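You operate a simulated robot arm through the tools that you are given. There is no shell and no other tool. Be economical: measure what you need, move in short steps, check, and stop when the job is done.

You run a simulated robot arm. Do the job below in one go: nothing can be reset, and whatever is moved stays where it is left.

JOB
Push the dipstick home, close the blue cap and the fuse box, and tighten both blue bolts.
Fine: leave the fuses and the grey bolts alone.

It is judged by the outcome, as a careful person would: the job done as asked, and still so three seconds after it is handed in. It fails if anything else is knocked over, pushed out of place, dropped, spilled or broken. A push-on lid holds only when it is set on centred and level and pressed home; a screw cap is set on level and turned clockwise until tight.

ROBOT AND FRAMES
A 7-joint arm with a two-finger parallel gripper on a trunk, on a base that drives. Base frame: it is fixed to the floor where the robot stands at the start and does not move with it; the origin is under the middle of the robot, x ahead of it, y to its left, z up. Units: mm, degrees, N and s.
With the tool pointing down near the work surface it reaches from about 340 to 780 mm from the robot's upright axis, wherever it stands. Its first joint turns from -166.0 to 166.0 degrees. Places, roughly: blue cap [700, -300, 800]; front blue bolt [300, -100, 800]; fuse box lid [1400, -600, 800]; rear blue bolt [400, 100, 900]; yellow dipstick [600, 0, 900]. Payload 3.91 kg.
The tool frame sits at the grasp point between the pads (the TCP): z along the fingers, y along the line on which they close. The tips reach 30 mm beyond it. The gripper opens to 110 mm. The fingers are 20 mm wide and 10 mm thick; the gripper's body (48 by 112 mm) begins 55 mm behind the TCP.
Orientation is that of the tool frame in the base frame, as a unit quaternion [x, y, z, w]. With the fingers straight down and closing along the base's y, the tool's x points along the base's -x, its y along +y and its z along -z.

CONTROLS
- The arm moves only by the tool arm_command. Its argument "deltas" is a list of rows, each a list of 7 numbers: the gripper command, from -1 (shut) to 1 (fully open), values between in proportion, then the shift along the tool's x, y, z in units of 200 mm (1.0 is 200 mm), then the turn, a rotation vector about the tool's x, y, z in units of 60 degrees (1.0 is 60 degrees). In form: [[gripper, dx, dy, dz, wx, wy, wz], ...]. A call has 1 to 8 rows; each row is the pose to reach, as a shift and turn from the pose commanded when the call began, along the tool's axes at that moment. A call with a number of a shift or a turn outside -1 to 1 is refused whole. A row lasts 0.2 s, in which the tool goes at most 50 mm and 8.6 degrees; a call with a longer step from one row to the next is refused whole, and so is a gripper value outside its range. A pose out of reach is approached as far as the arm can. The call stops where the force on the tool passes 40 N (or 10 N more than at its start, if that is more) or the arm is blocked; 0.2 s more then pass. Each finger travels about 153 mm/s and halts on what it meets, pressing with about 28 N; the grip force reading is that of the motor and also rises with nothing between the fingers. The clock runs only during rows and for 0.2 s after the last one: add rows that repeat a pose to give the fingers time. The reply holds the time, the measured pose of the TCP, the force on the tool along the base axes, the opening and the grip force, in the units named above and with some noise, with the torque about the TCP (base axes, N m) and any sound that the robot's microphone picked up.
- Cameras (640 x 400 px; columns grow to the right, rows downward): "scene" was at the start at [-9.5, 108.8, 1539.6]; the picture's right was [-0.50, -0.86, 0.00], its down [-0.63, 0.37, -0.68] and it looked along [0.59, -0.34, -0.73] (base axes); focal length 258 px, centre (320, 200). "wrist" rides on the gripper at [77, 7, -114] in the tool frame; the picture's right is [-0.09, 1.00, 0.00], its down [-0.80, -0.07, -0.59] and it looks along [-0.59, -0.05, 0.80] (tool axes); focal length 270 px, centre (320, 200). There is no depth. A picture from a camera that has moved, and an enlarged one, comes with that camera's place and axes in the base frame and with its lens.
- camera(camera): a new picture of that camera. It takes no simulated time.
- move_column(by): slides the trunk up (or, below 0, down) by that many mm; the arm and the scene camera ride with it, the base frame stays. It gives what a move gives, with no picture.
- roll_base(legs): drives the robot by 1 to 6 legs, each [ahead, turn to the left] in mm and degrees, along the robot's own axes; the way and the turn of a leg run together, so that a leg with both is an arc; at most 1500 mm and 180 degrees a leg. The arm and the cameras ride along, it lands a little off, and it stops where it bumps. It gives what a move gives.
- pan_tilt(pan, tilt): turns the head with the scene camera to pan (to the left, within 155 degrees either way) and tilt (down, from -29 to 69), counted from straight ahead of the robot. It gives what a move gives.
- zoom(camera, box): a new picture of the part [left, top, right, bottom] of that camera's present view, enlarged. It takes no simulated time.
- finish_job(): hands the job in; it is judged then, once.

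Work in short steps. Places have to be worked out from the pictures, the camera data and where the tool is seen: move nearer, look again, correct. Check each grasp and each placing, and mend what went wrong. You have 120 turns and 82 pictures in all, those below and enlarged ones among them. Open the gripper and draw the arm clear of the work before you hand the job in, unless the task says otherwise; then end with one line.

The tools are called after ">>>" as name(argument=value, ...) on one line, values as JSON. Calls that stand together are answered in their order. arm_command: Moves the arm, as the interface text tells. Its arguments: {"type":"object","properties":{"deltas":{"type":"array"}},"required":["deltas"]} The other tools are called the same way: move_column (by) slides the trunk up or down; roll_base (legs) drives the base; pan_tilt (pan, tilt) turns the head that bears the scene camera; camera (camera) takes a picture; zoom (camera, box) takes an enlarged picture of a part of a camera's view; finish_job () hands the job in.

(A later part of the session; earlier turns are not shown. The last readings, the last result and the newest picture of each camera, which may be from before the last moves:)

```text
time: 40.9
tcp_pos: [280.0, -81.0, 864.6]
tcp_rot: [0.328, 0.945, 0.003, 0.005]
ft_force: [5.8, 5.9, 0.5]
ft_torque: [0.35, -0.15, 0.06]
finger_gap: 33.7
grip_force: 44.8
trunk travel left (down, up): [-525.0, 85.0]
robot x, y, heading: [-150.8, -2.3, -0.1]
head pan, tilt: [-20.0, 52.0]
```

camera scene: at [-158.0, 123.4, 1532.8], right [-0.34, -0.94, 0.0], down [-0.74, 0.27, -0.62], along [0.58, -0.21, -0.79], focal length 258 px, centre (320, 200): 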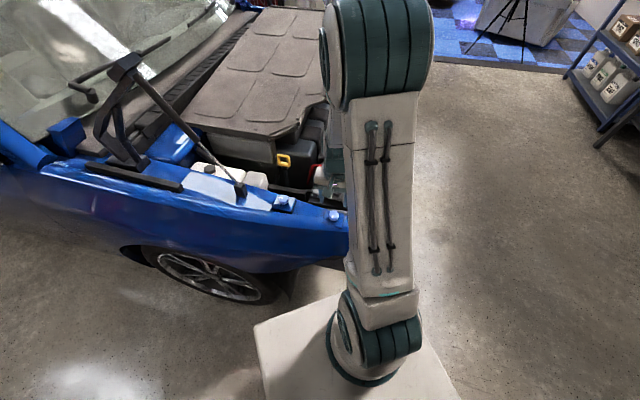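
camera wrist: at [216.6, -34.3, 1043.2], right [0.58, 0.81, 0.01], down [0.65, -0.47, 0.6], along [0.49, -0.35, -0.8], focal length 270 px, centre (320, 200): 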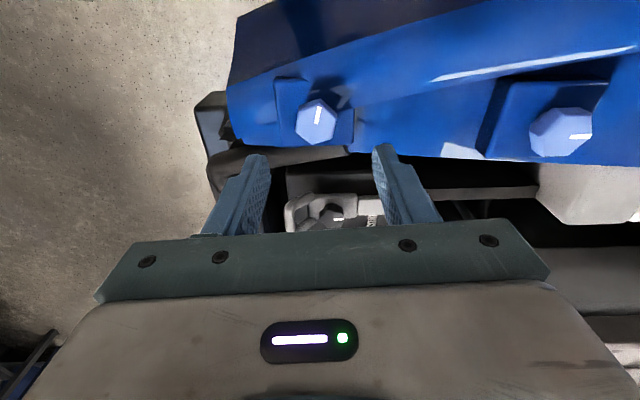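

Gripped at 33.7 mm with a small side load; I nudge 1.5 mm to relieve and turn clockwise.

>>> arm_command(deltas=[[-1, 0, 0.008, 0, 0, 0, 0.13], [-1, 0, 0.008, 0, 0, 0, 0.26], [-1, 0, 0.008, 0, 0, 0, 0.4], [-1, 0, 0.008, 0, 0, 0, 0.5], [-1, 0, 0.008, 0, 0, 0, 0.5]])

>>> arm_command(deltas=[[-1, 0, 0, 0, 0, 0, 0.13], [-1, 0, 0, 0, 0, 0, 0.26], [-1, 0, 0, 0, 0, 0, 0.4], [-1, 0, 0, 0, 0, 0, 0.5], [-1, 0, 0, 0, 0, 0, 0.5]])

>>> zoom(camera="wrist", box=[240, 90, 400, 210])

```text
time: 42.1
tcp_pos: [281.5, -80.6, 865.1]
tcp_rot: [0.563, 0.827, 0.003, 0.005]
ft_force: [8.5, 6.1, 2.0]
ft_torque: [-0.73, -0.75, 0.08]
finger_gap: 33.6
grip_force: 45.1
trunk travel left (down, up): [-525.0, 85.0]
robot x, y, heading: [-151.4, -4.3, -0.1]
head pan, tilt: [-20.0, 52.0]
```

```text
time: 43.3
tcp_pos: [281.8, -79.3, 864.7]
tcp_rot: [0.758, 0.653, 0.004, 0.005]
ft_force: [23.8, 7.5, 7.7]
ft_torque: [-0.62, -0.83, 0.1]
finger_gap: 34.0
grip_force: 45.1
trunk travel left (down, up): [-525.0, 85.0]
robot x, y, heading: [-153.0, 0.7, -0.1]
head pan, tilt: [-20.0, 52.0]
```

```text
3.33 times, centred on (320, 150) of wrist
camera zoom: at [298.1, -4.8, 977.9], right [0.97, -0.23, 0.01], down [-0.2, -0.78, 0.59], along [-0.13, -0.58, -0.8], focal length 901 px, centre (320, 367)
```

zoom: 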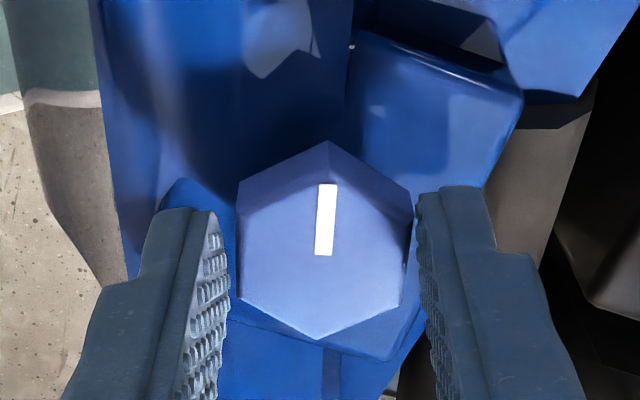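

Turned 60° with the bolt following; a 24 N side load shows the bolt ~4 mm further in x, so I recentre and finish the turn.

>>> arm_command(deltas=[[-1, 0, 0.02, 0, 0, 0, 0], [-1, 0, 0.02, 0, 0, 0, 0.13], [-1, 0, 0.02, 0, 0, 0, 0.26], [-1, 0, 0.02, 0, 0, 0, 0.4], [-1, 0, 0.02, 0, 0, 0, 0.5], [-1, 0, 0.02, 0, 0, 0, 0.5]])

>>> arm_command(deltas=[[-1, 0, 0, 0, 0, 0, 0.13], [-1, 0, 0, 0, 0, 0, 0.26], [-1, 0, 0, 0, 0, 0, 0.4], [-1, 0, 0, 0, 0, 0, 0.5], [-1, 0, 0, 0, 0, 0, 0.5]])

>>> zoom(camera="wrist", box=[240, 90, 400, 210])

```text
time: 44.7
tcp_pos: [283.0, -83.1, 863.9]
tcp_rot: [0.901, 0.433, 0.004, 0.002]
ft_force: [-1.7, -4.9, 9.7]
ft_torque: [-0.57, 0.48, 0.18]
finger_gap: 34.2
grip_force: 44.8
trunk travel left (down, up): [-525.0, 85.0]
robot x, y, heading: [-148.3, -0.2, -0.1]
head pan, tilt: [-20.0, 52.0]
```

```text
time: 45.9
tcp_pos: [284.2, -82.2, 864.4]
tcp_rot: [0.983, 0.185, 0.007, 0.002]
ft_force: [7.6, -5.9, 15.1]
ft_torque: [-0.42, -0.06, 0.48]
finger_gap: 34.0
grip_force: 44.3
trunk travel left (down, up): [-525.0, 85.0]
robot x, y, heading: [-152.7, -2.3, 0.1]
head pan, tilt: [-20.0, 52.0]
```

```text
3.33 times, centred on (320, 150) of wrist
camera zoom: at [356.2, -60.4, 978.9], right [0.28, -0.96, 0.0], down [-0.78, -0.23, 0.58], along [-0.56, -0.17, -0.81], focal length 901 px, centre (320, 367)
```

zoom: 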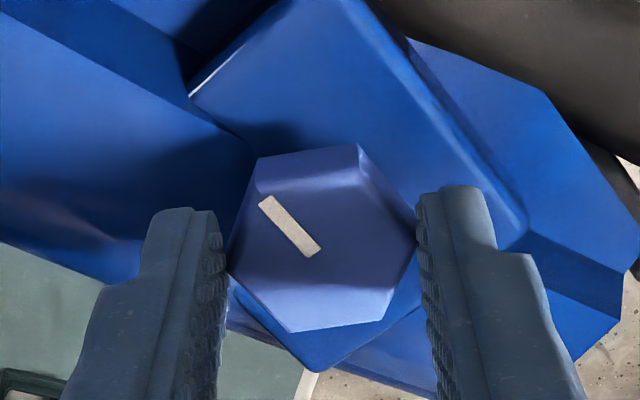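

The mark lags the tool now, so the fingers have begun slipping at rising torque. I turn 30° more to see whether the bolt still moves.

>>> arm_command(deltas=[[-1, 0, 0, 0, 0, 0, 0.13], [-1, 0, 0, 0, 0, 0, 0.26], [-1, 0, 0, 0, 0, 0, 0.4], [-1, 0, 0, 0, 0, 0, 0.5], [-1, 0, 0, 0, 0, 0, 0.5]])

>>> zoom(camera="wrist", box=[240, 90, 400, 210])

```text
time: 47.1
tcp_pos: [283.1, -83.9, 863.5]
tcp_rot: [0.997, -0.075, 0.005, 0.0]
ft_force: [0.2, -16.0, 5.1]
ft_torque: [-0.66, -0.43, 0.59]
finger_gap: 33.8
grip_force: 45.3
trunk travel left (down, up): [-525.0, 85.0]
robot x, y, heading: [-149.4, 4.7, -0.2]
head pan, tilt: [-20.0, 52.0]
```

```text
3.33 times, centred on (320, 150) of wrist
camera zoom: at [356.3, -101.7, 978.5], right [-0.24, -0.97, 0.0], down [-0.79, 0.19, 0.59], along [-0.57, 0.14, -0.81], focal length 901 px, centre (320, 367)
```

zoom: 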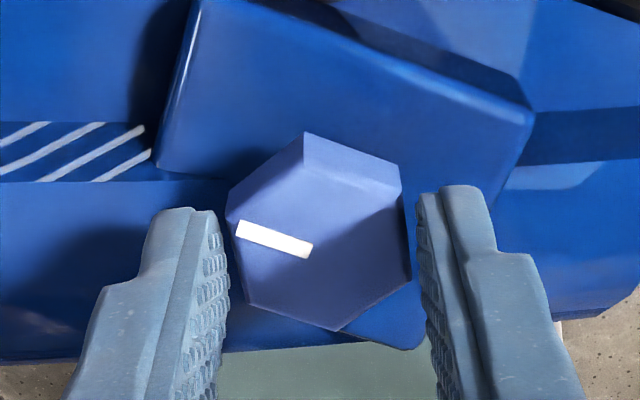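

The front bolt's mark stayed put (57°, same as the rear one, square to its plate) under 0.6 N m: tight. Release, lift and bring the arm up and back.

>>> arm_command(deltas=[[0.1, 0, 0, 0, 0, 0, 0], [0.1, 0, 0, 0, 0, 0, 0], [0.1, 0, 0, -0.2, 0, 0, 0], [0.1, 0, 0, -0.4, 0, 0, 0], [0.1, 0, 0, -0.6, 0, 0, -0.14], [0.1, 0, 0, -0.8, 0, 0, -0.28], [0.1, 0, 0, -1, 0, 0, -0.42], [0.1, 0, 0, -1, 0, 0, -0.56]])

>>> pan_tilt(pan=-65, tilt=35)

>>> camera(camera="scene")

```text
time: 48.9
tcp_pos: [279.7, -80.8, 1064.0]
tcp_rot: [0.976, 0.219, 0.004, 0.002]
ft_force: [0.9, -0.5, 0.7]
ft_torque: [0.0, 0.0, -0.01]
finger_gap: 60.5
grip_force: 0.0
trunk travel left (down, up): [-525.0, 85.0]
robot x, y, heading: [-149.3, 2.6, 0.1]
head pan, tilt: [-20.0, 52.0]
```

```text
time: 50.1
tcp_pos: [281.2, -81.5, 1064.5]
tcp_rot: [0.976, 0.217, 0.005, 0.001]
ft_force: [-0.7, 0.8, -0.3]
ft_torque: [-0.02, 0.04, -0.01]
finger_gap: 60.5
grip_force: 0.1
trunk travel left (down, up): [-525.0, 85.0]
robot x, y, heading: [-149.9, 3.4, 0.2]
head pan, tilt: [-65.0, 35.0]
```

```text
43 pictures are left
camera scene: at [-191.3, 69.3, 1557.2], right [-0.91, -0.42, 0.0], down [-0.24, 0.52, -0.82], along [0.35, -0.74, -0.57], focal length 258 px, centre (320, 200)
```

scene: 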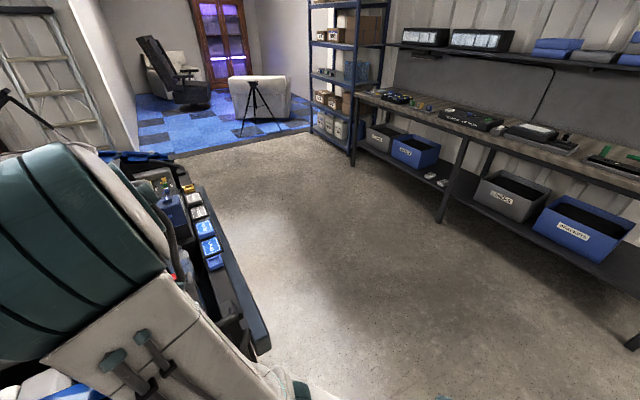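

Plenty of open floor in front of the car; its front edge is at about v=+130 in car axes. I drive around to the car's front, standing about (443,-833), facing the bay.

>>> roll_base(legs=[[0, -120], [430, 0], [0, 90], [920, 0]])

>>> pan_tilt(pan=75, tilt=40)

>>> camera(camera="scene")

```text
time: 66.0
tcp_pos: [762.1, -1118.6, 1064.5]
tcp_rot: [0.999, -0.042, 0.004, 0.002]
ft_force: [-0.5, 0.3, 0.5]
ft_torque: [-0.02, 0.0, 0.0]
finger_gap: 60.7
grip_force: 0.0
trunk travel left (down, up): [-525.0, 85.0]
robot x, y, heading: [431.2, -831.9, -29.8]
head pan, tilt: [-65.0, 35.0]
```

```text
time: 68.2
tcp_pos: [760.9, -1119.0, 1062.8]
tcp_rot: [0.999, -0.042, 0.005, 0.003]
ft_force: [0.1, -0.1, -0.6]
ft_torque: [-0.01, -0.02, -0.03]
finger_gap: 60.7
grip_force: 0.1
trunk travel left (down, up): [-525.0, 85.0]
robot x, y, heading: [430.1, -830.5, -29.7]
head pan, tilt: [75.0, 40.0]
```

```text
42 pictures are left
camera scene: at [495.2, -605.0, 1549.6], right [0.71, -0.71, 0.0], down [-0.45, -0.46, -0.77], along [0.54, 0.54, -0.64], focal length 258 px, centre (320, 200)
```

scene: 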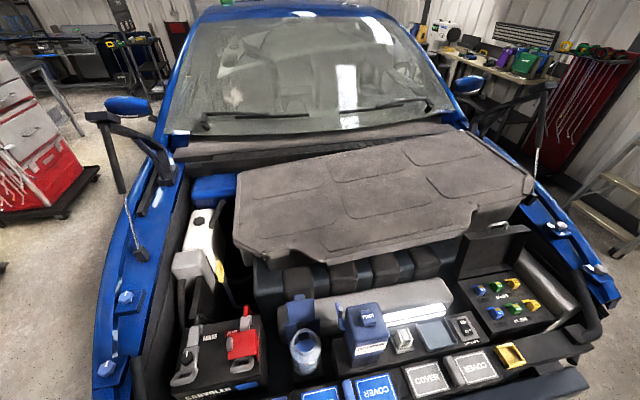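

Excellent view of the whole bay. Zoom on the bottle with its flip cap, and on the fuse box with its lid standing open.

>>> zoom(camera="scene", box=[250, 270, 370, 400])

>>> zoom(camera="scene", box=[420, 200, 640, 360])

```text
3.08 times, centred on (310, 335) of scene
camera zoom: at [495.2, -605.0, 1549.6], right [0.71, -0.71, 0.0], down [-0.45, -0.46, -0.77], along [0.54, 0.54, -0.64], focal length 794 px, centre (351, -215)
```

zoom: 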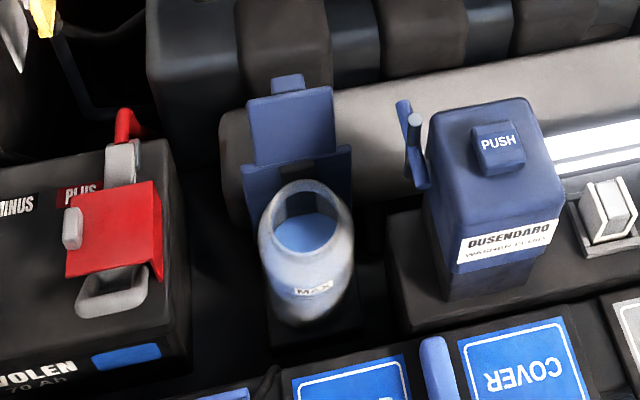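

```text
2.50 times, centred on (530, 280) of scene
camera zoom: at [495.2, -605.0, 1549.6], right [0.71, -0.71, 0.0], down [-0.45, -0.46, -0.77], along [0.54, 0.54, -0.64], focal length 645 px, centre (-205, 0)
```

zoom: 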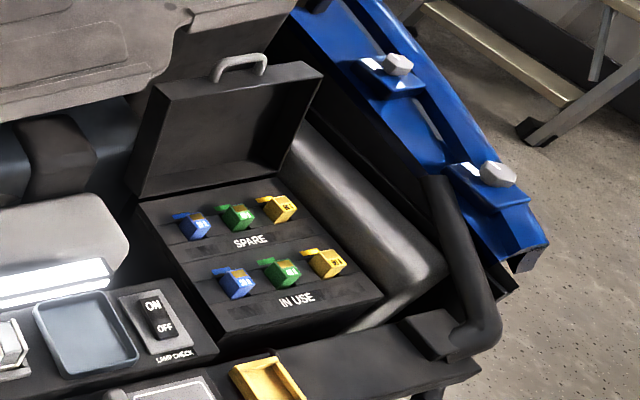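

The cap plate hinges at about (705,-309,760), its top edge is near (718,-306,882) with a tab on its back; mouth is at (692,-362,757). I turn the base 90° left so the arm faces the bay.

>>> roll_base(legs=[[0, 90]])

>>> pan_tilt(pan=0, tilt=52)

>>> camera(camera="scene")

>>> camera(camera="wrist")

```text
time: 72.4
tcp_pos: [713.1, -497.7, 1064.2]
tcp_rot: [0.735, 0.678, 0.004, -0.001]
ft_force: [-0.3, 0.2, 0.8]
ft_torque: [-0.01, 0.03, -0.01]
finger_gap: 60.7
grip_force: 0.0
trunk travel left (down, up): [-525.0, 85.0]
robot x, y, heading: [425.7, -832.4, 60.5]
head pan, tilt: [75.0, 40.0]
```

```text
time: 73.9
tcp_pos: [713.1, -498.8, 1063.7]
tcp_rot: [0.734, 0.679, 0.005, -0.001]
ft_force: [0.0, 0.6, 0.3]
ft_torque: [-0.01, 0.03, -0.02]
finger_gap: 60.6
grip_force: 0.1
trunk travel left (down, up): [-525.0, 85.0]
robot x, y, heading: [430.4, -833.9, 60.4]
head pan, tilt: [0.0, 52.0]
```

```text
39 pictures are left
camera scene: at [295.5, -760.6, 1532.8], right [0.87, -0.49, 0.0], down [-0.39, -0.69, -0.62], along [0.3, 0.54, -0.79], focal length 258 px, centre (320, 200)
```

scene: 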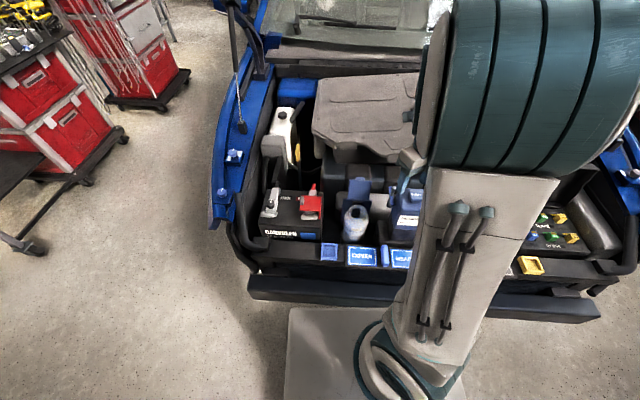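

```text
38 pictures are left
camera wrist: at [724.0, -423.0, 1178.8], right [0.99, -0.17, 0.0], down [-0.14, -0.8, 0.59], along [-0.09, -0.58, -0.81], focal length 270 px, centre (320, 200)
```

wrist: 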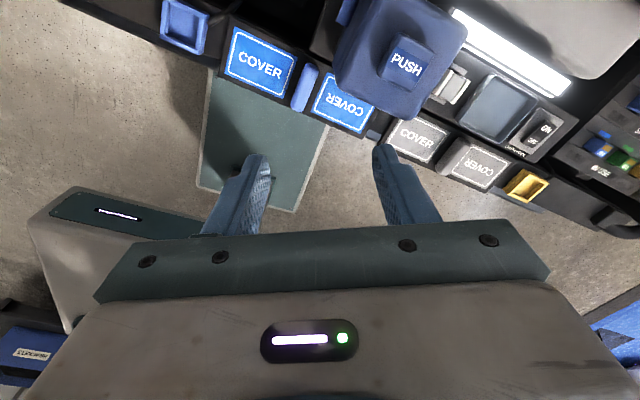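

I'm positioned well. I close the gripper, swing it past the cap to its rear side (u=775, v≈-150) at safe height, with the tool turned square to the car.

>>> arm_command(deltas=[[-1, 0.18, 0.01, 0, 0, 0, 0.08], [-1, 0.38, 0.03, 0.05, 0, 0, 0.17], [-1, 0.58, 0.05, 0.1, 0, 0, 0.26], [-1, 0.78, 0.06, 0.2, 0, 0, 0.35], [-1, 0.95, 0.07, 0.25, 0, 0, 0.425], [-1, 0.95, 0.07, 0.25, 0, 0, 0.425]])

>>> arm_command(deltas=[[-1, 0.12, -0.06, 0, 0, 0, 0], [-1, 0.24, -0.12, 0, 0, 0, 0], [-1, 0.24, -0.12, 0, 0, 0, 0]])

>>> camera(camera="wrist")

>>> zoom(camera="scene", box=[300, 130, 460, 280])

```text
time: 75.3
tcp_pos: [742.0, -309.3, 1015.7]
tcp_rot: [0.867, 0.499, 0.004, -0.002]
ft_force: [-0.3, 0.0, 0.1]
ft_torque: [0.02, -0.01, -0.03]
finger_gap: 0.1
grip_force: 28.3
trunk travel left (down, up): [-525.0, 85.0]
robot x, y, heading: [429.0, -833.1, 60.6]
head pan, tilt: [0.0, 52.0]
```

```text
time: 76.1
tcp_pos: [744.1, -255.5, 1016.6]
tcp_rot: [0.866, 0.5, 0.004, -0.003]
ft_force: [-0.1, -0.2, -0.1]
ft_torque: [-0.02, 0.02, -0.02]
finger_gap: 0.0
grip_force: 27.7
trunk travel left (down, up): [-525.0, 85.0]
robot x, y, heading: [430.6, -832.0, 60.5]
head pan, tilt: [0.0, 52.0]
```

```text
37 pictures are left
camera wrist: at [787.7, -193.9, 1131.2], right [0.82, -0.57, 0.0], down [-0.46, -0.66, 0.59], along [-0.34, -0.48, -0.81], focal length 270 px, centre (320, 200)
```

wrist: 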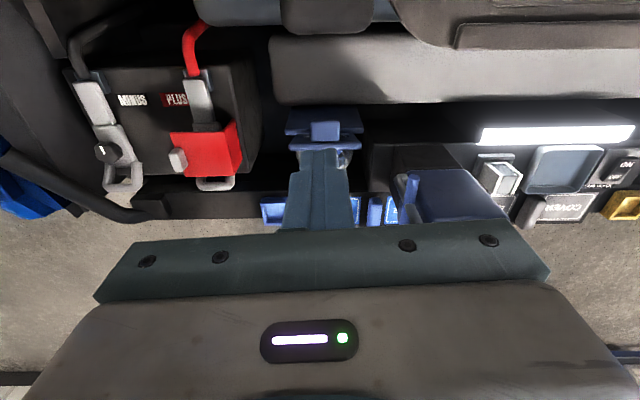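

```text
2.67 times, centred on (380, 205) of scene
camera zoom: at [295.5, -760.5, 1532.8], right [0.87, -0.49, 0.0], down [-0.39, -0.69, -0.62], along [0.3, 0.54, -0.79], focal length 688 px, centre (160, 187)
```

zoom: 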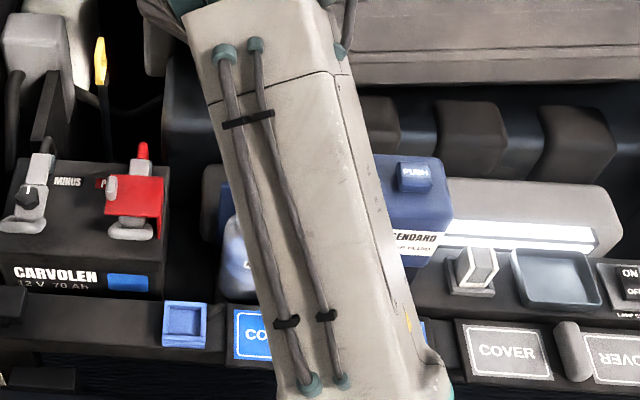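

The tip is behind the tab (tip v≈-151, tab back v≈-127). Lower straight down to tip z≈858 and check.

>>> arm_command(deltas=[[-1, 0, 0, 0.2, 0, 0, 0], [-1, 0, 0, 0.4, 0, 0, 0], [-1, 0, 0, 0.55, 0, 0, 0], [-1, 0, 0, 0.64, 0, 0, 0], [-1, 0, 0, 0.64, 0, 0, 0]])

>>> camera(camera="wrist")

```text
time: 77.3
tcp_pos: [745.2, -254.9, 889.2]
tcp_rot: [0.866, 0.5, 0.005, -0.002]
ft_force: [-0.2, -1.4, -0.3]
ft_torque: [0.01, -0.01, 0.0]
finger_gap: 0.0
grip_force: 27.8
trunk travel left (down, up): [-525.0, 85.0]
robot x, y, heading: [425.5, -832.1, 60.5]
head pan, tilt: [0.0, 52.0]
```

```text
35 pictures are left
camera wrist: at [788.0, -192.3, 1003.4], right [0.82, -0.57, 0.0], down [-0.46, -0.66, 0.59], along [-0.34, -0.48, -0.81], focal length 270 px, centre (320, 200)
```

wrist: 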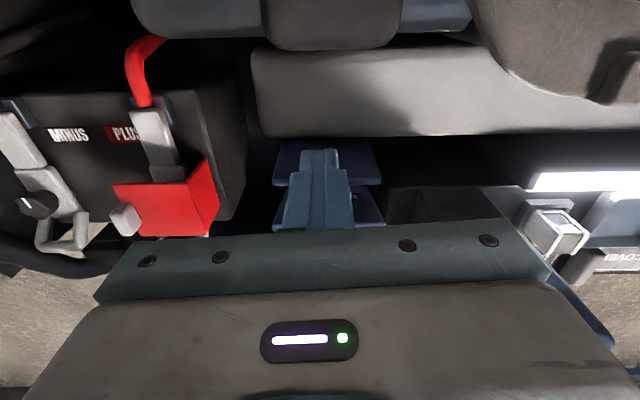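

The fingers stand just behind the cap. Push forward (toward the bottle) in 20 mm rows.

>>> arm_command(deltas=[[-1, -0.1, 0, 0, 0, 0, 0], [-1, -0.2, 0, 0, 0, 0, 0], [-1, -0.3, 0, 0, 0, 0, 0], [-1, -0.4, 0, 0, 0, 0, 0], [-1, -0.4, 0, 0, 0, 0, 0]])

>>> camera(camera="wrist")

```text
time: 78.0
tcp_pos: [723.9, -290.0, 894.9]
tcp_rot: [0.865, 0.502, 0.012, -0.009]
ft_force: [0.3, 4.1, 14.6]
ft_torque: [-0.01, 0.06, 0.03]
finger_gap: 0.1
grip_force: 27.9
trunk travel left (down, up): [-525.0, 85.0]
robot x, y, heading: [428.4, -831.7, 60.7]
head pan, tilt: [0.0, 52.0]
stopped in row 3: the force on the tool passed its limit (the readings are from after the stop); the commanded pose is now the measured one
```

```text
34 pictures are left
camera wrist: at [764.9, -230.2, 1011.4], right [0.82, -0.57, -0.01], down [-0.47, -0.68, 0.57], along [-0.33, -0.47, -0.82], focal length 270 px, centre (320, 200)
```

wrist: 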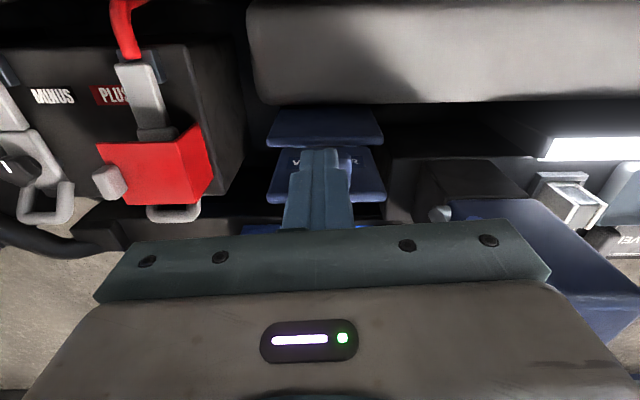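

Blocked with upward force: the tip may be riding on the tab. Zoom to see the contact.

>>> zoom(camera="wrist", box=[250, 90, 410, 240])

>>> pan_tilt(pan=30, tilt=45)

>>> camera(camera="scene")

```text
2.67 times, centred on (330, 165) of wrist
camera zoom: at [764.9, -230.2, 1011.4], right [0.82, -0.57, -0.01], down [-0.47, -0.68, 0.57], along [-0.33, -0.47, -0.82], focal length 721 px, centre (293, 293)
```

zoom: 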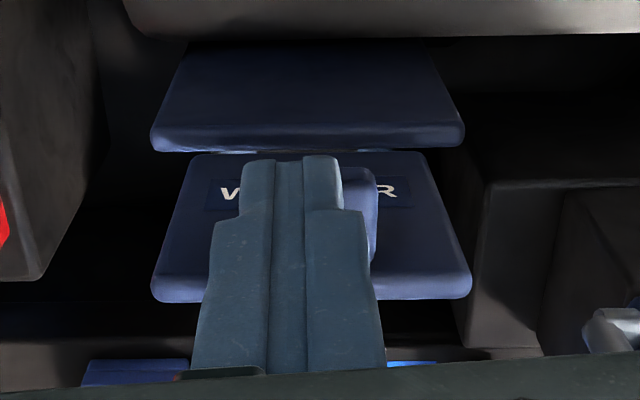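

```text
time: 79.0
tcp_pos: [722.0, -292.7, 895.9]
tcp_rot: [0.865, 0.502, 0.012, -0.008]
ft_force: [1.1, 7.4, 28.1]
ft_torque: [0.0, 0.09, 0.04]
finger_gap: 0.1
grip_force: 28.0
trunk travel left (down, up): [-525.0, 85.0]
robot x, y, heading: [428.4, -832.6, 60.6]
head pan, tilt: [30.0, 45.0]
```

```text
32 pictures are left
camera scene: at [256.6, -746.1, 1542.5], right [1.0, 0.01, 0.0], down [0.01, -0.71, -0.71], along [-0.01, 0.71, -0.71], focal length 258 px, centre (320, 200)
```

scene: 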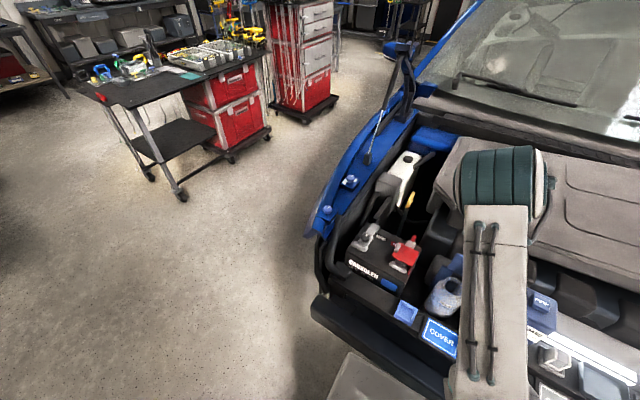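

The plate is vertical, hinge edge near z≈785, and my tip (z 866) is sitting on top of the tab. I back off, go lower behind the tab (tip z≈828), and push again.

>>> arm_command(deltas=[[-1, 0, 0, -0.05, 0, 0, 0], [-1, 0.15, 0, -0.05, 0, 0, 0], [-1, 0.28, 0, -0.05, 0, 0, 0], [-1, 0.28, 0, 0.1, 0, 0, 0], [-1, 0.28, 0, 0.2, 0, 0, 0], [-1, 0.28, 0, 0.2, 0, 0, 0]])

>>> arm_command(deltas=[[-1, -0.08, 0, 0, 0, 0, 0], [-1, -0.16, 0, 0, 0, 0, 0], [-1, -0.24, 0, 0, 0, 0, 0], [-1, -0.32, 0, 0, 0, 0, 0], [-1, -0.4, 0, 0, 0, 0, 0], [-1, -0.4, 0, 0, 0, 0, 0]])

>>> camera(camera="wrist")

```text
time: 80.4
tcp_pos: [750.6, -243.0, 856.0]
tcp_rot: [0.865, 0.501, 0.01, -0.008]
ft_force: [-0.5, 0.0, -0.3]
ft_torque: [0.03, -0.01, 0.01]
finger_gap: 0.1
grip_force: 28.3
trunk travel left (down, up): [-525.0, 85.0]
robot x, y, heading: [430.9, -834.5, 60.3]
head pan, tilt: [30.0, 45.0]
```

```text
time: 81.8
tcp_pos: [710.2, -311.4, 852.1]
tcp_rot: [0.865, 0.501, 0.009, -0.007]
ft_force: [0.5, -1.4, 0.0]
ft_torque: [-0.02, 0.01, 0.0]
finger_gap: 0.1
grip_force: 28.1
trunk travel left (down, up): [-525.0, 85.0]
robot x, y, heading: [430.2, -830.5, 60.6]
head pan, tilt: [30.0, 45.0]
```

```text
31 pictures are left
camera wrist: at [753.0, -251.4, 968.4], right [0.82, -0.57, 0.0], down [-0.47, -0.67, 0.57], along [-0.33, -0.47, -0.82], focal length 270 px, centre (320, 200)
```

wrist: 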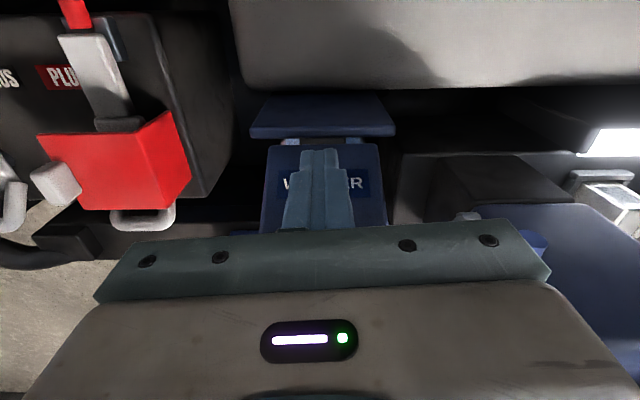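

It's turning freely now. Continue pushing forward ~80 mm.

>>> arm_command(deltas=[[-1, -0.08, 0, 0, 0, 0, 0], [-1, -0.16, 0, 0, 0, 0, 0], [-1, -0.24, 0, 0, 0, 0, 0], [-1, -0.32, 0, 0, 0, 0, 0], [-1, -0.4, 0, 0, 0, 0, 0], [-1, -0.4, 0, 0, 0, 0, 0]])

>>> camera(camera="wrist")

```text
time: 83.2
tcp_pos: [670.6, -382.0, 851.4]
tcp_rot: [0.865, 0.501, 0.011, -0.007]
ft_force: [-0.3, -1.3, -0.4]
ft_torque: [0.0, 0.01, -0.02]
finger_gap: 0.1
grip_force: 28.0
trunk travel left (down, up): [-525.0, 85.0]
robot x, y, heading: [428.6, -829.2, 60.2]
head pan, tilt: [30.0, 45.0]
```

```text
30 pictures are left
camera wrist: at [712.6, -320.9, 966.6], right [0.82, -0.57, 0.0], down [-0.47, -0.67, 0.57], along [-0.33, -0.47, -0.82], focal length 270 px, centre (320, 200)
```

wrist: 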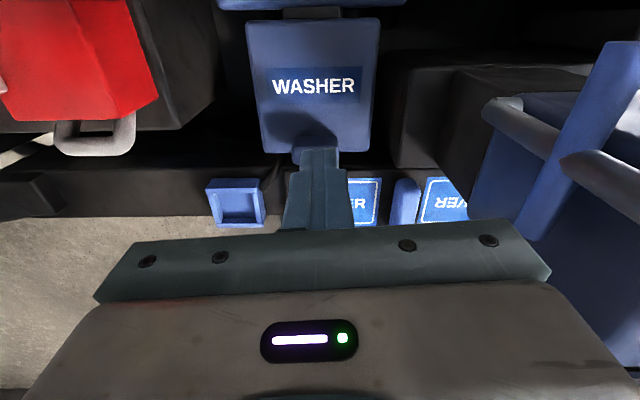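

The cap has flopped over the mouth. I lift, shift back to its centre (~(686,-354)) and press straight down.

>>> arm_command(deltas=[[-1, 0, 0, -0.1, 0, 0, 0], [-1, 0.16, 0, -0.1, 0, 0, 0], [-1, 0.16, 0, 0, 0, 0, 0], [-1, 0.16, 0, 0.05, 0, 0, 0], [-1, 0.16, 0, 0.1, 0, 0, 0], [-1, 0.16, 0, 0.15, 0, 0, 0], [-1, 0.16, 0, 0.2, 0, 0, 0], [-1, 0.16, 0, 0.25, 0, 0, 0]])

>>> camera(camera="wrist")

```text
time: 85.0
tcp_pos: [686.8, -352.9, 812.0]
tcp_rot: [0.865, 0.501, 0.014, -0.011]
ft_force: [-6.7, -11.4, 31.7]
ft_torque: [-0.55, 0.33, -0.06]
finger_gap: 0.0
grip_force: 28.1
trunk travel left (down, up): [-525.0, 85.0]
robot x, y, heading: [429.6, -831.1, 60.4]
head pan, tilt: [30.0, 45.0]
stopped in row 8: the force on the tool passed its limit (the readings are from after the stop); the commanded pose is now the measured one
```

```text
29 pictures are left
camera wrist: at [729.4, -293.6, 928.7], right [0.82, -0.57, -0.01], down [-0.47, -0.68, 0.57], along [-0.33, -0.46, -0.82], focal length 270 px, centre (320, 200)
```

wrist: 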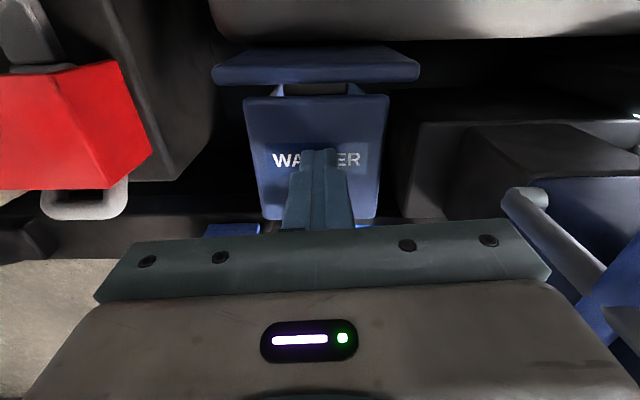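

Force met at tip z≈782. No sound was reported, so I press again to see if it goes further.

>>> arm_command(deltas=[[-1, 0, 0, 0.03, 0, 0, 0], [-1, 0, 0, 0.06, 0, 0, 0], [-1, 0, 0, 0.1, 0, 0, 0], [-1, 0, 0, 0.15, 0, 0, 0]])

>>> arm_command(deltas=[[-1, 0, 0, -0.2, 0, 0, 0], [-1, 0.1, 0, -0.4, 0, 0, 0], [-1, 0.3, 0, -0.6, 0, 0, 0], [-1, 0.4, 0, -0.7, 0, 0, 0], [-1, 0.4, 0, -0.7, 0, 0, 0]])

>>> camera(camera="wrist")

```text
time: 85.3
tcp_pos: [687.5, -352.8, 813.2]
tcp_rot: [0.866, 0.499, 0.013, -0.012]
ft_force: [-7.5, -11.3, 30.8]
ft_torque: [-0.6, 0.36, -0.04]
finger_gap: 0.3
grip_force: 28.0
trunk travel left (down, up): [-525.0, 85.0]
robot x, y, heading: [429.9, -833.7, 60.7]
head pan, tilt: [30.0, 45.0]
stopped in row 1: the force on the tool passed its limit (the readings are from after the stop); the commanded pose is now the measured one
```

```text
refused: row 3 steps farther than a row can; nothing moved
```

```text
28 pictures are left
camera wrist: at [729.6, -293.7, 928.8], right [0.82, -0.57, -0.01], down [-0.47, -0.68, 0.57], along [-0.33, -0.46, -0.82], focal length 270 px, centre (320, 200)
```

wrist: 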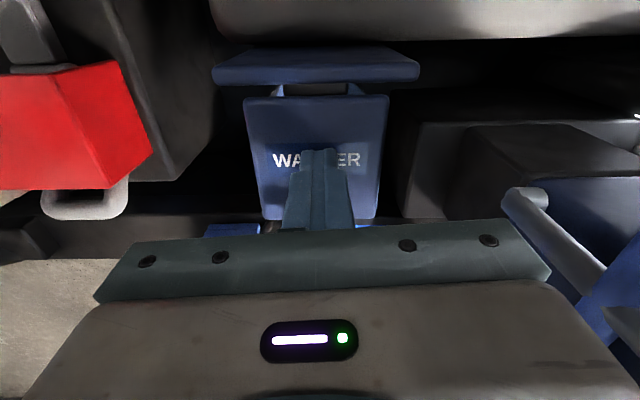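

It's solid at z≈782. I lift away to inspect levelness.

>>> arm_command(deltas=[[-1, 0, 0, -0.2, 0, 0, 0], [-1, 0, 0, -0.4, 0, 0, 0], [-1, 0, 0.1, -0.6, 0, 0, 0], [-1, 0, 0.25, -0.75, 0, 0, 0], [-1, 0, 0.45, -0.85, 0, 0, 0], [-1, 0, 0.65, -0.85, 0, 0, 0], [-1, 0, 0.65, -0.85, 0, 0, 0]])

>>> zoom(camera="scene", box=[380, 220, 500, 340])

>>> zoom(camera="wrist", box=[0, 0, 320, 200])

```text
time: 86.9
tcp_pos: [798.3, -420.8, 979.0]
tcp_rot: [0.865, 0.501, 0.012, -0.01]
ft_force: [-0.5, -0.4, 0.1]
ft_torque: [0.02, 0.03, 0.01]
finger_gap: 0.0
grip_force: 28.5
trunk travel left (down, up): [-525.0, 85.0]
robot x, y, heading: [428.2, -833.4, 60.6]
head pan, tilt: [30.0, 45.0]
```

```text
3.33 times, centred on (440, 280) of scene
camera zoom: at [257.6, -745.0, 1542.4], right [1.0, 0.01, 0.0], down [0.01, -0.71, -0.71], along [-0.01, 0.71, -0.71], focal length 860 px, centre (-80, -67)
```

zoom: 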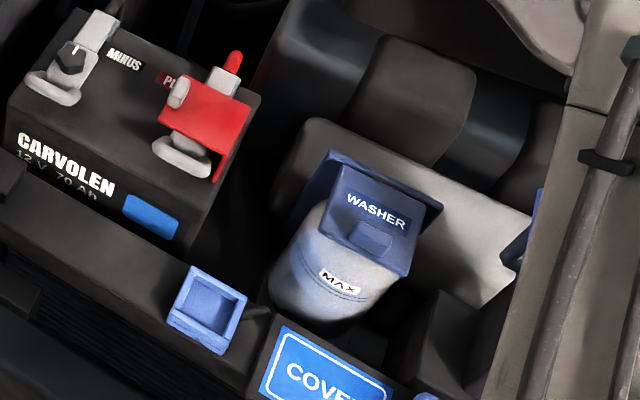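

```text
2.00 times, centred on (160, 100) of wrist
camera zoom: at [841.1, -361.5, 1094.3], right [0.82, -0.57, -0.01], down [-0.47, -0.68, 0.57], along [-0.33, -0.46, -0.82], focal length 541 px, centre (640, 400)
```

zoom: 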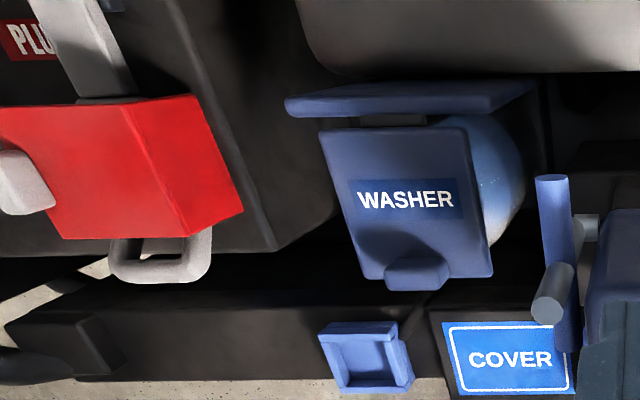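

The plate looks level by the perspective ratio. Zoom closely for any gap between cap and neck.

>>> zoom(camera="scene", box=[424, 258, 472, 318])

```text
6.67 times, centred on (448, 288) of scene
camera zoom: at [257.6, -745.0, 1542.4], right [1.0, 0.01, 0.0], down [0.01, -0.71, -0.71], along [-0.01, 0.71, -0.71], focal length 1720 px, centre (-533, -387)
```

zoom: 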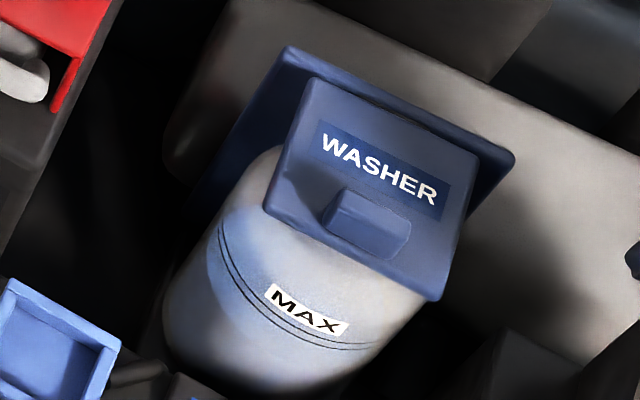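

Looks closed; to be sure it's home I'll also press on the tab at the free edge (≈(668,-381)), where leverage on the catch is best.

>>> arm_command(deltas=[[-1, -0.05, -0.22, 0, 0, 0, 0], [-1, -0.1, -0.44, 0, 0, 0, 0], [-1, -0.15, -0.663, 0, 0, 0, 0], [-1, -0.15, -0.663, 0.2, 0, 0, 0], [-1, -0.15, -0.663, 0.4, 0, 0, 0], [-1, -0.15, -0.663, 0.55, 0, 0, 0], [-1, -0.15, -0.663, 0.62, 0, 0, 0], [-1, -0.15, -0.663, 0.66, 0, 0, 0]])

>>> arm_command(deltas=[[-1, 0, 0, 0.03, 0, 0, 0], [-1, 0, 0, 0.06, 0, 0, 0], [-1, 0, 0, 0.09, 0, 0, 0], [-1, 0, 0, 0.12, 0, 0, 0], [-1, 0, 0, 0.15, 0, 0, 0], [-1, 0, 0, 0.18, 0, 0, 0]])

>>> camera(camera="wrist")

```text
time: 88.7
tcp_pos: [671.3, -376.9, 846.0]
tcp_rot: [0.866, 0.5, 0.014, -0.01]
ft_force: [0.2, -0.1, 0.2]
ft_torque: [-0.03, -0.03, 0.05]
finger_gap: 0.2
grip_force: 28.1
trunk travel left (down, up): [-525.0, 85.0]
robot x, y, heading: [427.8, -830.9, 60.5]
head pan, tilt: [30.0, 45.0]
```

```text
time: 89.5
tcp_pos: [671.0, -375.9, 835.4]
tcp_rot: [0.865, 0.501, 0.016, -0.015]
ft_force: [-7.1, -11.7, 33.1]
ft_torque: [-0.57, 0.25, -0.04]
finger_gap: 0.1
grip_force: 28.3
trunk travel left (down, up): [-525.0, 85.0]
robot x, y, heading: [429.5, -830.4, 60.5]
head pan, tilt: [30.0, 45.0]
stopped in row 4: the force on the tool passed its limit (the readings are from after the stop); the commanded pose is now the measured one
```

```text
24 pictures are left
camera wrist: at [712.4, -317.7, 951.3], right [0.82, -0.57, -0.01], down [-0.47, -0.68, 0.56], along [-0.33, -0.46, -0.83], focal length 270 px, centre (320, 200)
```

wrist: 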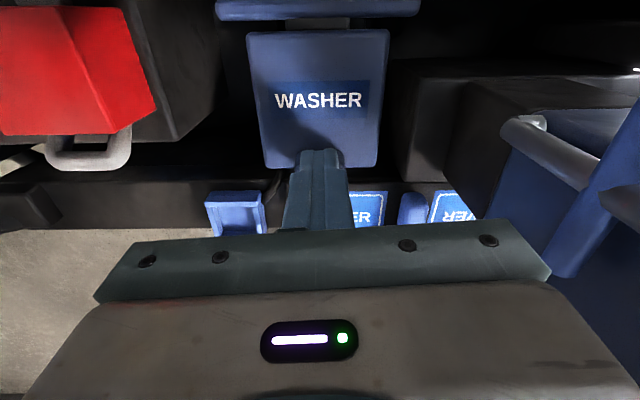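

Solid there too: the cap is closed. The fuse box works out at top z≈700, centre (1286,-733), lid standing on its rear edge up to z≈895. I raise and retract the arm, then drive along the car front to stand opposite it.

>>> arm_command(deltas=[[-1, 0, 0, -0.2, 0, 0, 0], [-1, 0, 0, -0.44, 0, 0, 0], [-1, -0.05, 0, -0.65, 0, 0, 0], [-1, -0.2, 0, -0.8, 0, 0, 0], [-1, -0.38, 0, -0.95, 0, 0, 0], [-1, -0.6, 0, -1, 0, 0, 0], [-1, -0.75, 0, -1, 0, 0, 0], [-1, -0.75, 0, -1, 0, 0, 0]])

>>> roll_base(legs=[[0, -90.5], [700, 0]])

>>> pan_tilt(pan=80, tilt=45)

>>> camera(camera="scene")

```text
time: 91.3
tcp_pos: [596.1, -511.9, 1024.0]
tcp_rot: [0.865, 0.501, 0.014, -0.011]
ft_force: [-0.6, -0.5, -0.9]
ft_torque: [-0.02, 0.02, -0.01]
finger_gap: 0.0
grip_force: 28.0
trunk travel left (down, up): [-525.0, 85.0]
robot x, y, heading: [431.2, -831.0, 60.4]
head pan, tilt: [30.0, 45.0]
```

```text
time: 99.0
tcp_pos: [1364.0, -1343.2, 1024.8]
tcp_rot: [0.966, -0.257, 0.018, 0.002]
ft_force: [-1.3, -0.2, -0.2]
ft_torque: [0.01, 0.03, 0.02]
finger_gap: 0.0
grip_force: 27.8
trunk travel left (down, up): [-525.0, 85.0]
robot x, y, heading: [1042.1, -1175.7, -29.4]
head pan, tilt: [30.0, 45.0]
```

```text
time: 100.1
tcp_pos: [1363.7, -1343.6, 1024.9]
tcp_rot: [0.966, -0.257, 0.018, 0.0]
ft_force: [-1.1, -0.2, 0.2]
ft_torque: [0.02, 0.01, 0.0]
finger_gap: 0.0
grip_force: 28.1
trunk travel left (down, up): [-525.0, 85.0]
robot x, y, heading: [1039.4, -1174.0, -29.4]
head pan, tilt: [80.0, 45.0]
```

```text
23 pictures are left
camera scene: at [1098.3, -946.3, 1542.4], right [0.77, -0.64, 0.0], down [-0.45, -0.55, -0.71], along [0.45, 0.55, -0.71], focal length 258 px, centre (320, 200)
```

scene: 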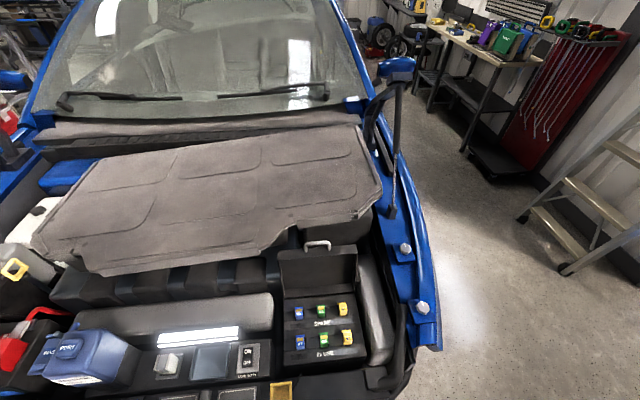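

In position opposite the fuse box (u≈1488). Zoom on the fuse box to refine its geometry.

>>> zoom(camera="scene", box=[260, 220, 400, 380])

```text
2.50 times, centred on (330, 300) of scene
camera zoom: at [1098.3, -946.3, 1542.4], right [0.77, -0.64, 0.0], down [-0.45, -0.55, -0.71], along [0.45, 0.55, -0.71], focal length 645 px, centre (295, -50)
```

zoom: 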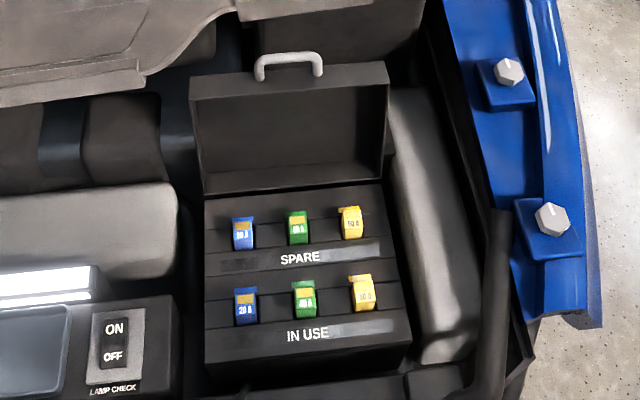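

Box top z≈710, rear edge v≈-108; lid top edge at about v=-170, z≈903, leaning back ~17°. I turn the base left to face the bay and carry the closed gripper over to behind the lid at height.

>>> roll_base(legs=[[0, 90]])

>>> arm_command(deltas=[[-1, 0.2, 0, -0.1, 0, 0, 0], [-1, 0.42, 0, -0.15, 0, 0, 0], [-1, 0.65, 0, -0.15, 0, 0, 0], [-1, 0.85, 0, -0.15, 0, 0, 0], [-1, 0.85, 0, -0.15, 0, 0, 0]])

>>> camera(camera="wrist")

```text
time: 104.3
tcp_pos: [1207.9, -855.6, 1024.9]
tcp_rot: [0.866, 0.5, 0.013, -0.012]
ft_force: [-0.5, 0.3, 0.0]
ft_torque: [-0.02, -0.01, 0.0]
finger_gap: 0.0
grip_force: 28.1
trunk travel left (down, up): [-525.0, 85.0]
robot x, y, heading: [1042.3, -1176.5, 60.3]
head pan, tilt: [80.0, 45.0]
```

```text
time: 105.5
tcp_pos: [1293.0, -709.5, 1061.5]
tcp_rot: [0.866, 0.5, 0.013, -0.012]
ft_force: [-0.1, 0.1, -0.5]
ft_torque: [-0.01, 0.01, -0.01]
finger_gap: 0.2
grip_force: 28.0
trunk travel left (down, up): [-525.0, 85.0]
robot x, y, heading: [1042.5, -1177.1, 60.2]
head pan, tilt: [80.0, 45.0]
```

```text
21 pictures are left
camera wrist: at [1335.5, -650.4, 1177.4], right [0.82, -0.57, -0.01], down [-0.47, -0.68, 0.57], along [-0.33, -0.46, -0.82], focal length 270 px, centre (320, 200)
```

wrist: 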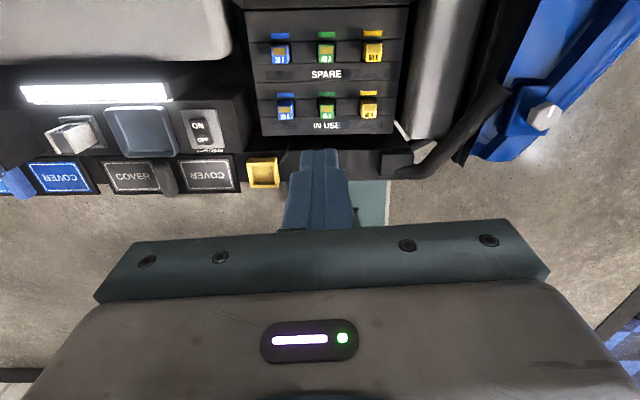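

Aligned in u with the fuse box. Continue back to v≈-225 and look down on the lid's rear.

>>> arm_command(deltas=[[-1, 0.22, 0, 0, 0, 0, 0], [-1, 0.46, 0, 0, 0, 0, 0], [-1, 0.7, 0, 0, 0, 0, 0], [-1, 0.94, 0, 0, 0, 0, 0], [-1, 0.96, 0, 0, 0, 0, 0], [-1, 0.96, 0, 0, 0, 0, 0]])

>>> camera(camera="wrist")

>>> pan_tilt(pan=-25, tilt=45)

>>> camera(camera="scene")

```text
time: 106.9
tcp_pos: [1389.9, -542.8, 1068.6]
tcp_rot: [0.866, 0.5, 0.013, -0.012]
ft_force: [0.1, 0.2, 0.1]
ft_torque: [-0.01, -0.02, -0.03]
finger_gap: 0.3
grip_force: 28.2
trunk travel left (down, up): [-525.0, 85.0]
robot x, y, heading: [1041.2, -1178.5, 60.4]
head pan, tilt: [80.0, 45.0]
```

```text
20 pictures are left
camera wrist: at [1431.6, -483.4, 1184.9], right [0.82, -0.57, -0.01], down [-0.47, -0.68, 0.57], along [-0.33, -0.46, -0.82], focal length 270 px, centre (320, 200)
```

wrist: 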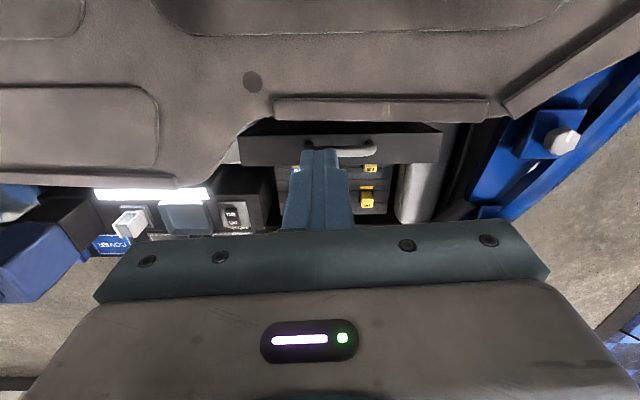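

```text
time: 108.8
tcp_pos: [1388.9, -543.5, 1068.6]
tcp_rot: [0.866, 0.5, 0.013, -0.013]
ft_force: [0.4, 0.0, 0.4]
ft_torque: [0.02, 0.01, 0.03]
finger_gap: 0.1
grip_force: 28.6
trunk travel left (down, up): [-525.0, 85.0]
robot x, y, heading: [1044.3, -1174.9, 60.3]
head pan, tilt: [-25.0, 45.0]
```

```text
19 pictures are left
camera scene: at [937.6, -1122.6, 1542.4], right [0.58, -0.81, 0.0], down [-0.58, -0.41, -0.71], along [0.58, 0.41, -0.71], focal length 258 px, centre (320, 200)
```

scene: 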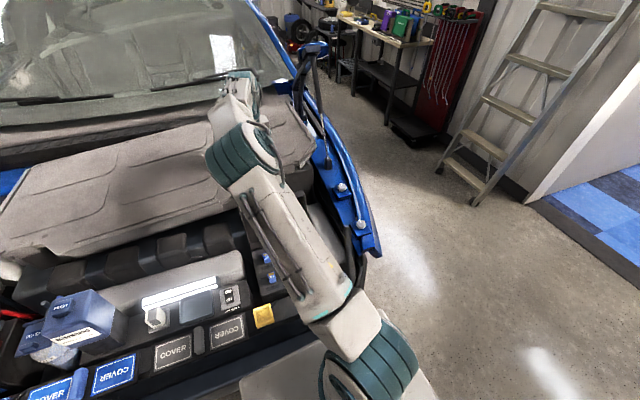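

The engine cover lip is right behind the lid (gap only ~10 mm), so instead I'll push the handle bail on the lid's top edge (≈(1382,-596), z 905–925) from behind. Lower the tip just behind it, above the cover.

>>> arm_command(deltas=[[-1, -0.06, 0.045, 0.1, 0, 0, 0], [-1, -0.11, 0.09, 0.3, 0, 0, 0], [-1, -0.11, 0.09, 0.48, 0, 0, 0], [-1, -0.11, 0.09, 0.57, 0, 0, 0], [-1, -0.11, 0.09, 0.6, 0, 0, 0], [-1, -0.11, 0.09, 0.6, 0, 0, 0]])

>>> zoom(camera="wrist", box=[220, 80, 420, 240])

```text
time: 110.2
tcp_pos: [1395.0, -566.8, 947.4]
tcp_rot: [0.866, 0.5, 0.013, -0.011]
ft_force: [0.3, 0.3, 0.6]
ft_torque: [0.02, 0.01, 0.01]
finger_gap: 0.0
grip_force: 27.7
trunk travel left (down, up): [-525.0, 85.0]
robot x, y, heading: [1040.6, -1172.5, 60.2]
head pan, tilt: [-25.0, 45.0]
```

```text
2.50 times, centred on (320, 160) of wrist
camera zoom: at [1437.3, -507.9, 1063.3], right [0.82, -0.57, -0.01], down [-0.47, -0.68, 0.57], along [-0.33, -0.46, -0.82], focal length 676 px, centre (320, 300)
```

zoom: 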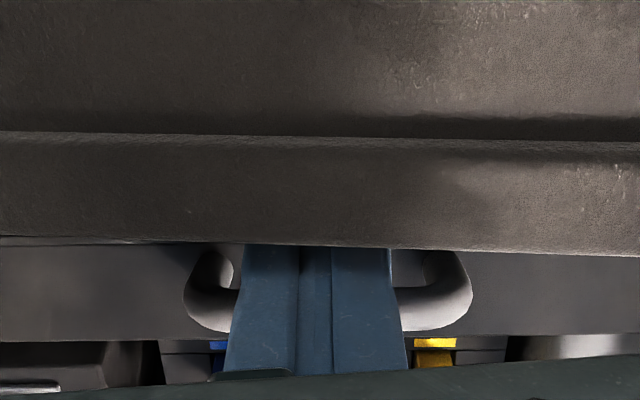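

The finger fits freely between the cover lip and the handle. Push forward (+v) in small steps.

>>> arm_command(deltas=[[-1, -0.07, 0, 0, 0, 0, 0], [-1, -0.14, 0, 0, 0, 0, 0], [-1, -0.21, 0, 0, 0, 0, 0], [-1, -0.28, 0, 0, 0, 0, 0], [-1, -0.35, 0, 0, 0, 0, 0], [-1, -0.35, 0, 0, 0, 0, 0]])

>>> camera(camera="wrist")

```text
time: 111.6
tcp_pos: [1359.3, -627.9, 945.3]
tcp_rot: [0.866, 0.5, 0.014, -0.012]
ft_force: [0.1, -0.8, 0.3]
ft_torque: [-0.01, -0.03, 0.02]
finger_gap: 0.0
grip_force: 28.4
trunk travel left (down, up): [-525.0, 85.0]
robot x, y, heading: [1042.5, -1176.8, 60.5]
head pan, tilt: [-25.0, 45.0]
```

```text
17 pictures are left
camera wrist: at [1402.4, -568.6, 1061.3], right [0.82, -0.57, -0.01], down [-0.47, -0.68, 0.57], along [-0.33, -0.46, -0.82], focal length 270 px, centre (320, 200)
```

wrist: 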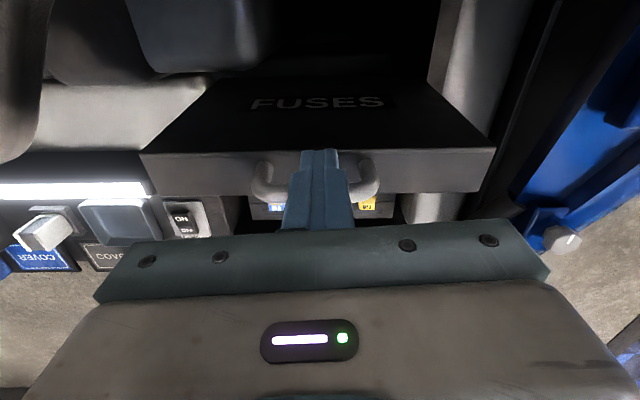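

The lid is swinging ("FUSES" face visible). Continue forward, descending gradually along the arc.

>>> arm_command(deltas=[[-1, -0.08, 0, 0, 0, 0, 0], [-1, -0.16, 0, 0.01, 0, 0, 0], [-1, -0.24, 0, 0.03, 0, 0, 0], [-1, -0.32, 0, 0.06, 0, 0, 0], [-1, -0.4, 0, 0.1, 0, 0, 0], [-1, -0.4, 0, 0.1, 0, 0, 0]])

>>> camera(camera="wrist")

```text
time: 113.0
tcp_pos: [1320.5, -696.4, 921.8]
tcp_rot: [0.866, 0.5, 0.013, -0.011]
ft_force: [-1.0, -1.4, 6.5]
ft_torque: [0.01, -0.04, 0.0]
finger_gap: 0.2
grip_force: 27.5
trunk travel left (down, up): [-525.0, 85.0]
robot x, y, heading: [1043.1, -1174.5, 60.5]
head pan, tilt: [-25.0, 45.0]
```

```text
16 pictures are left
camera wrist: at [1362.5, -637.6, 1038.2], right [0.82, -0.57, -0.01], down [-0.47, -0.68, 0.57], along [-0.33, -0.46, -0.82], focal length 270 px, centre (320, 200)
```

wrist: 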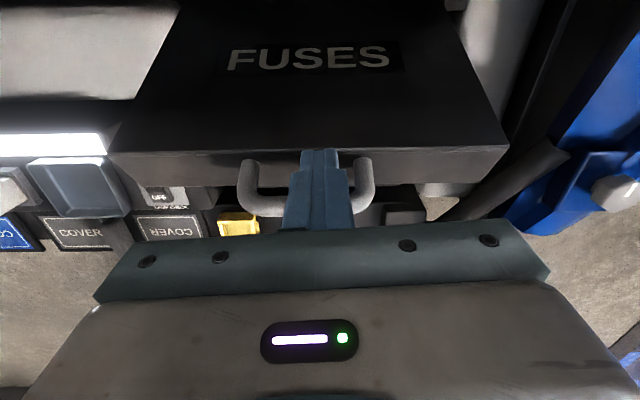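

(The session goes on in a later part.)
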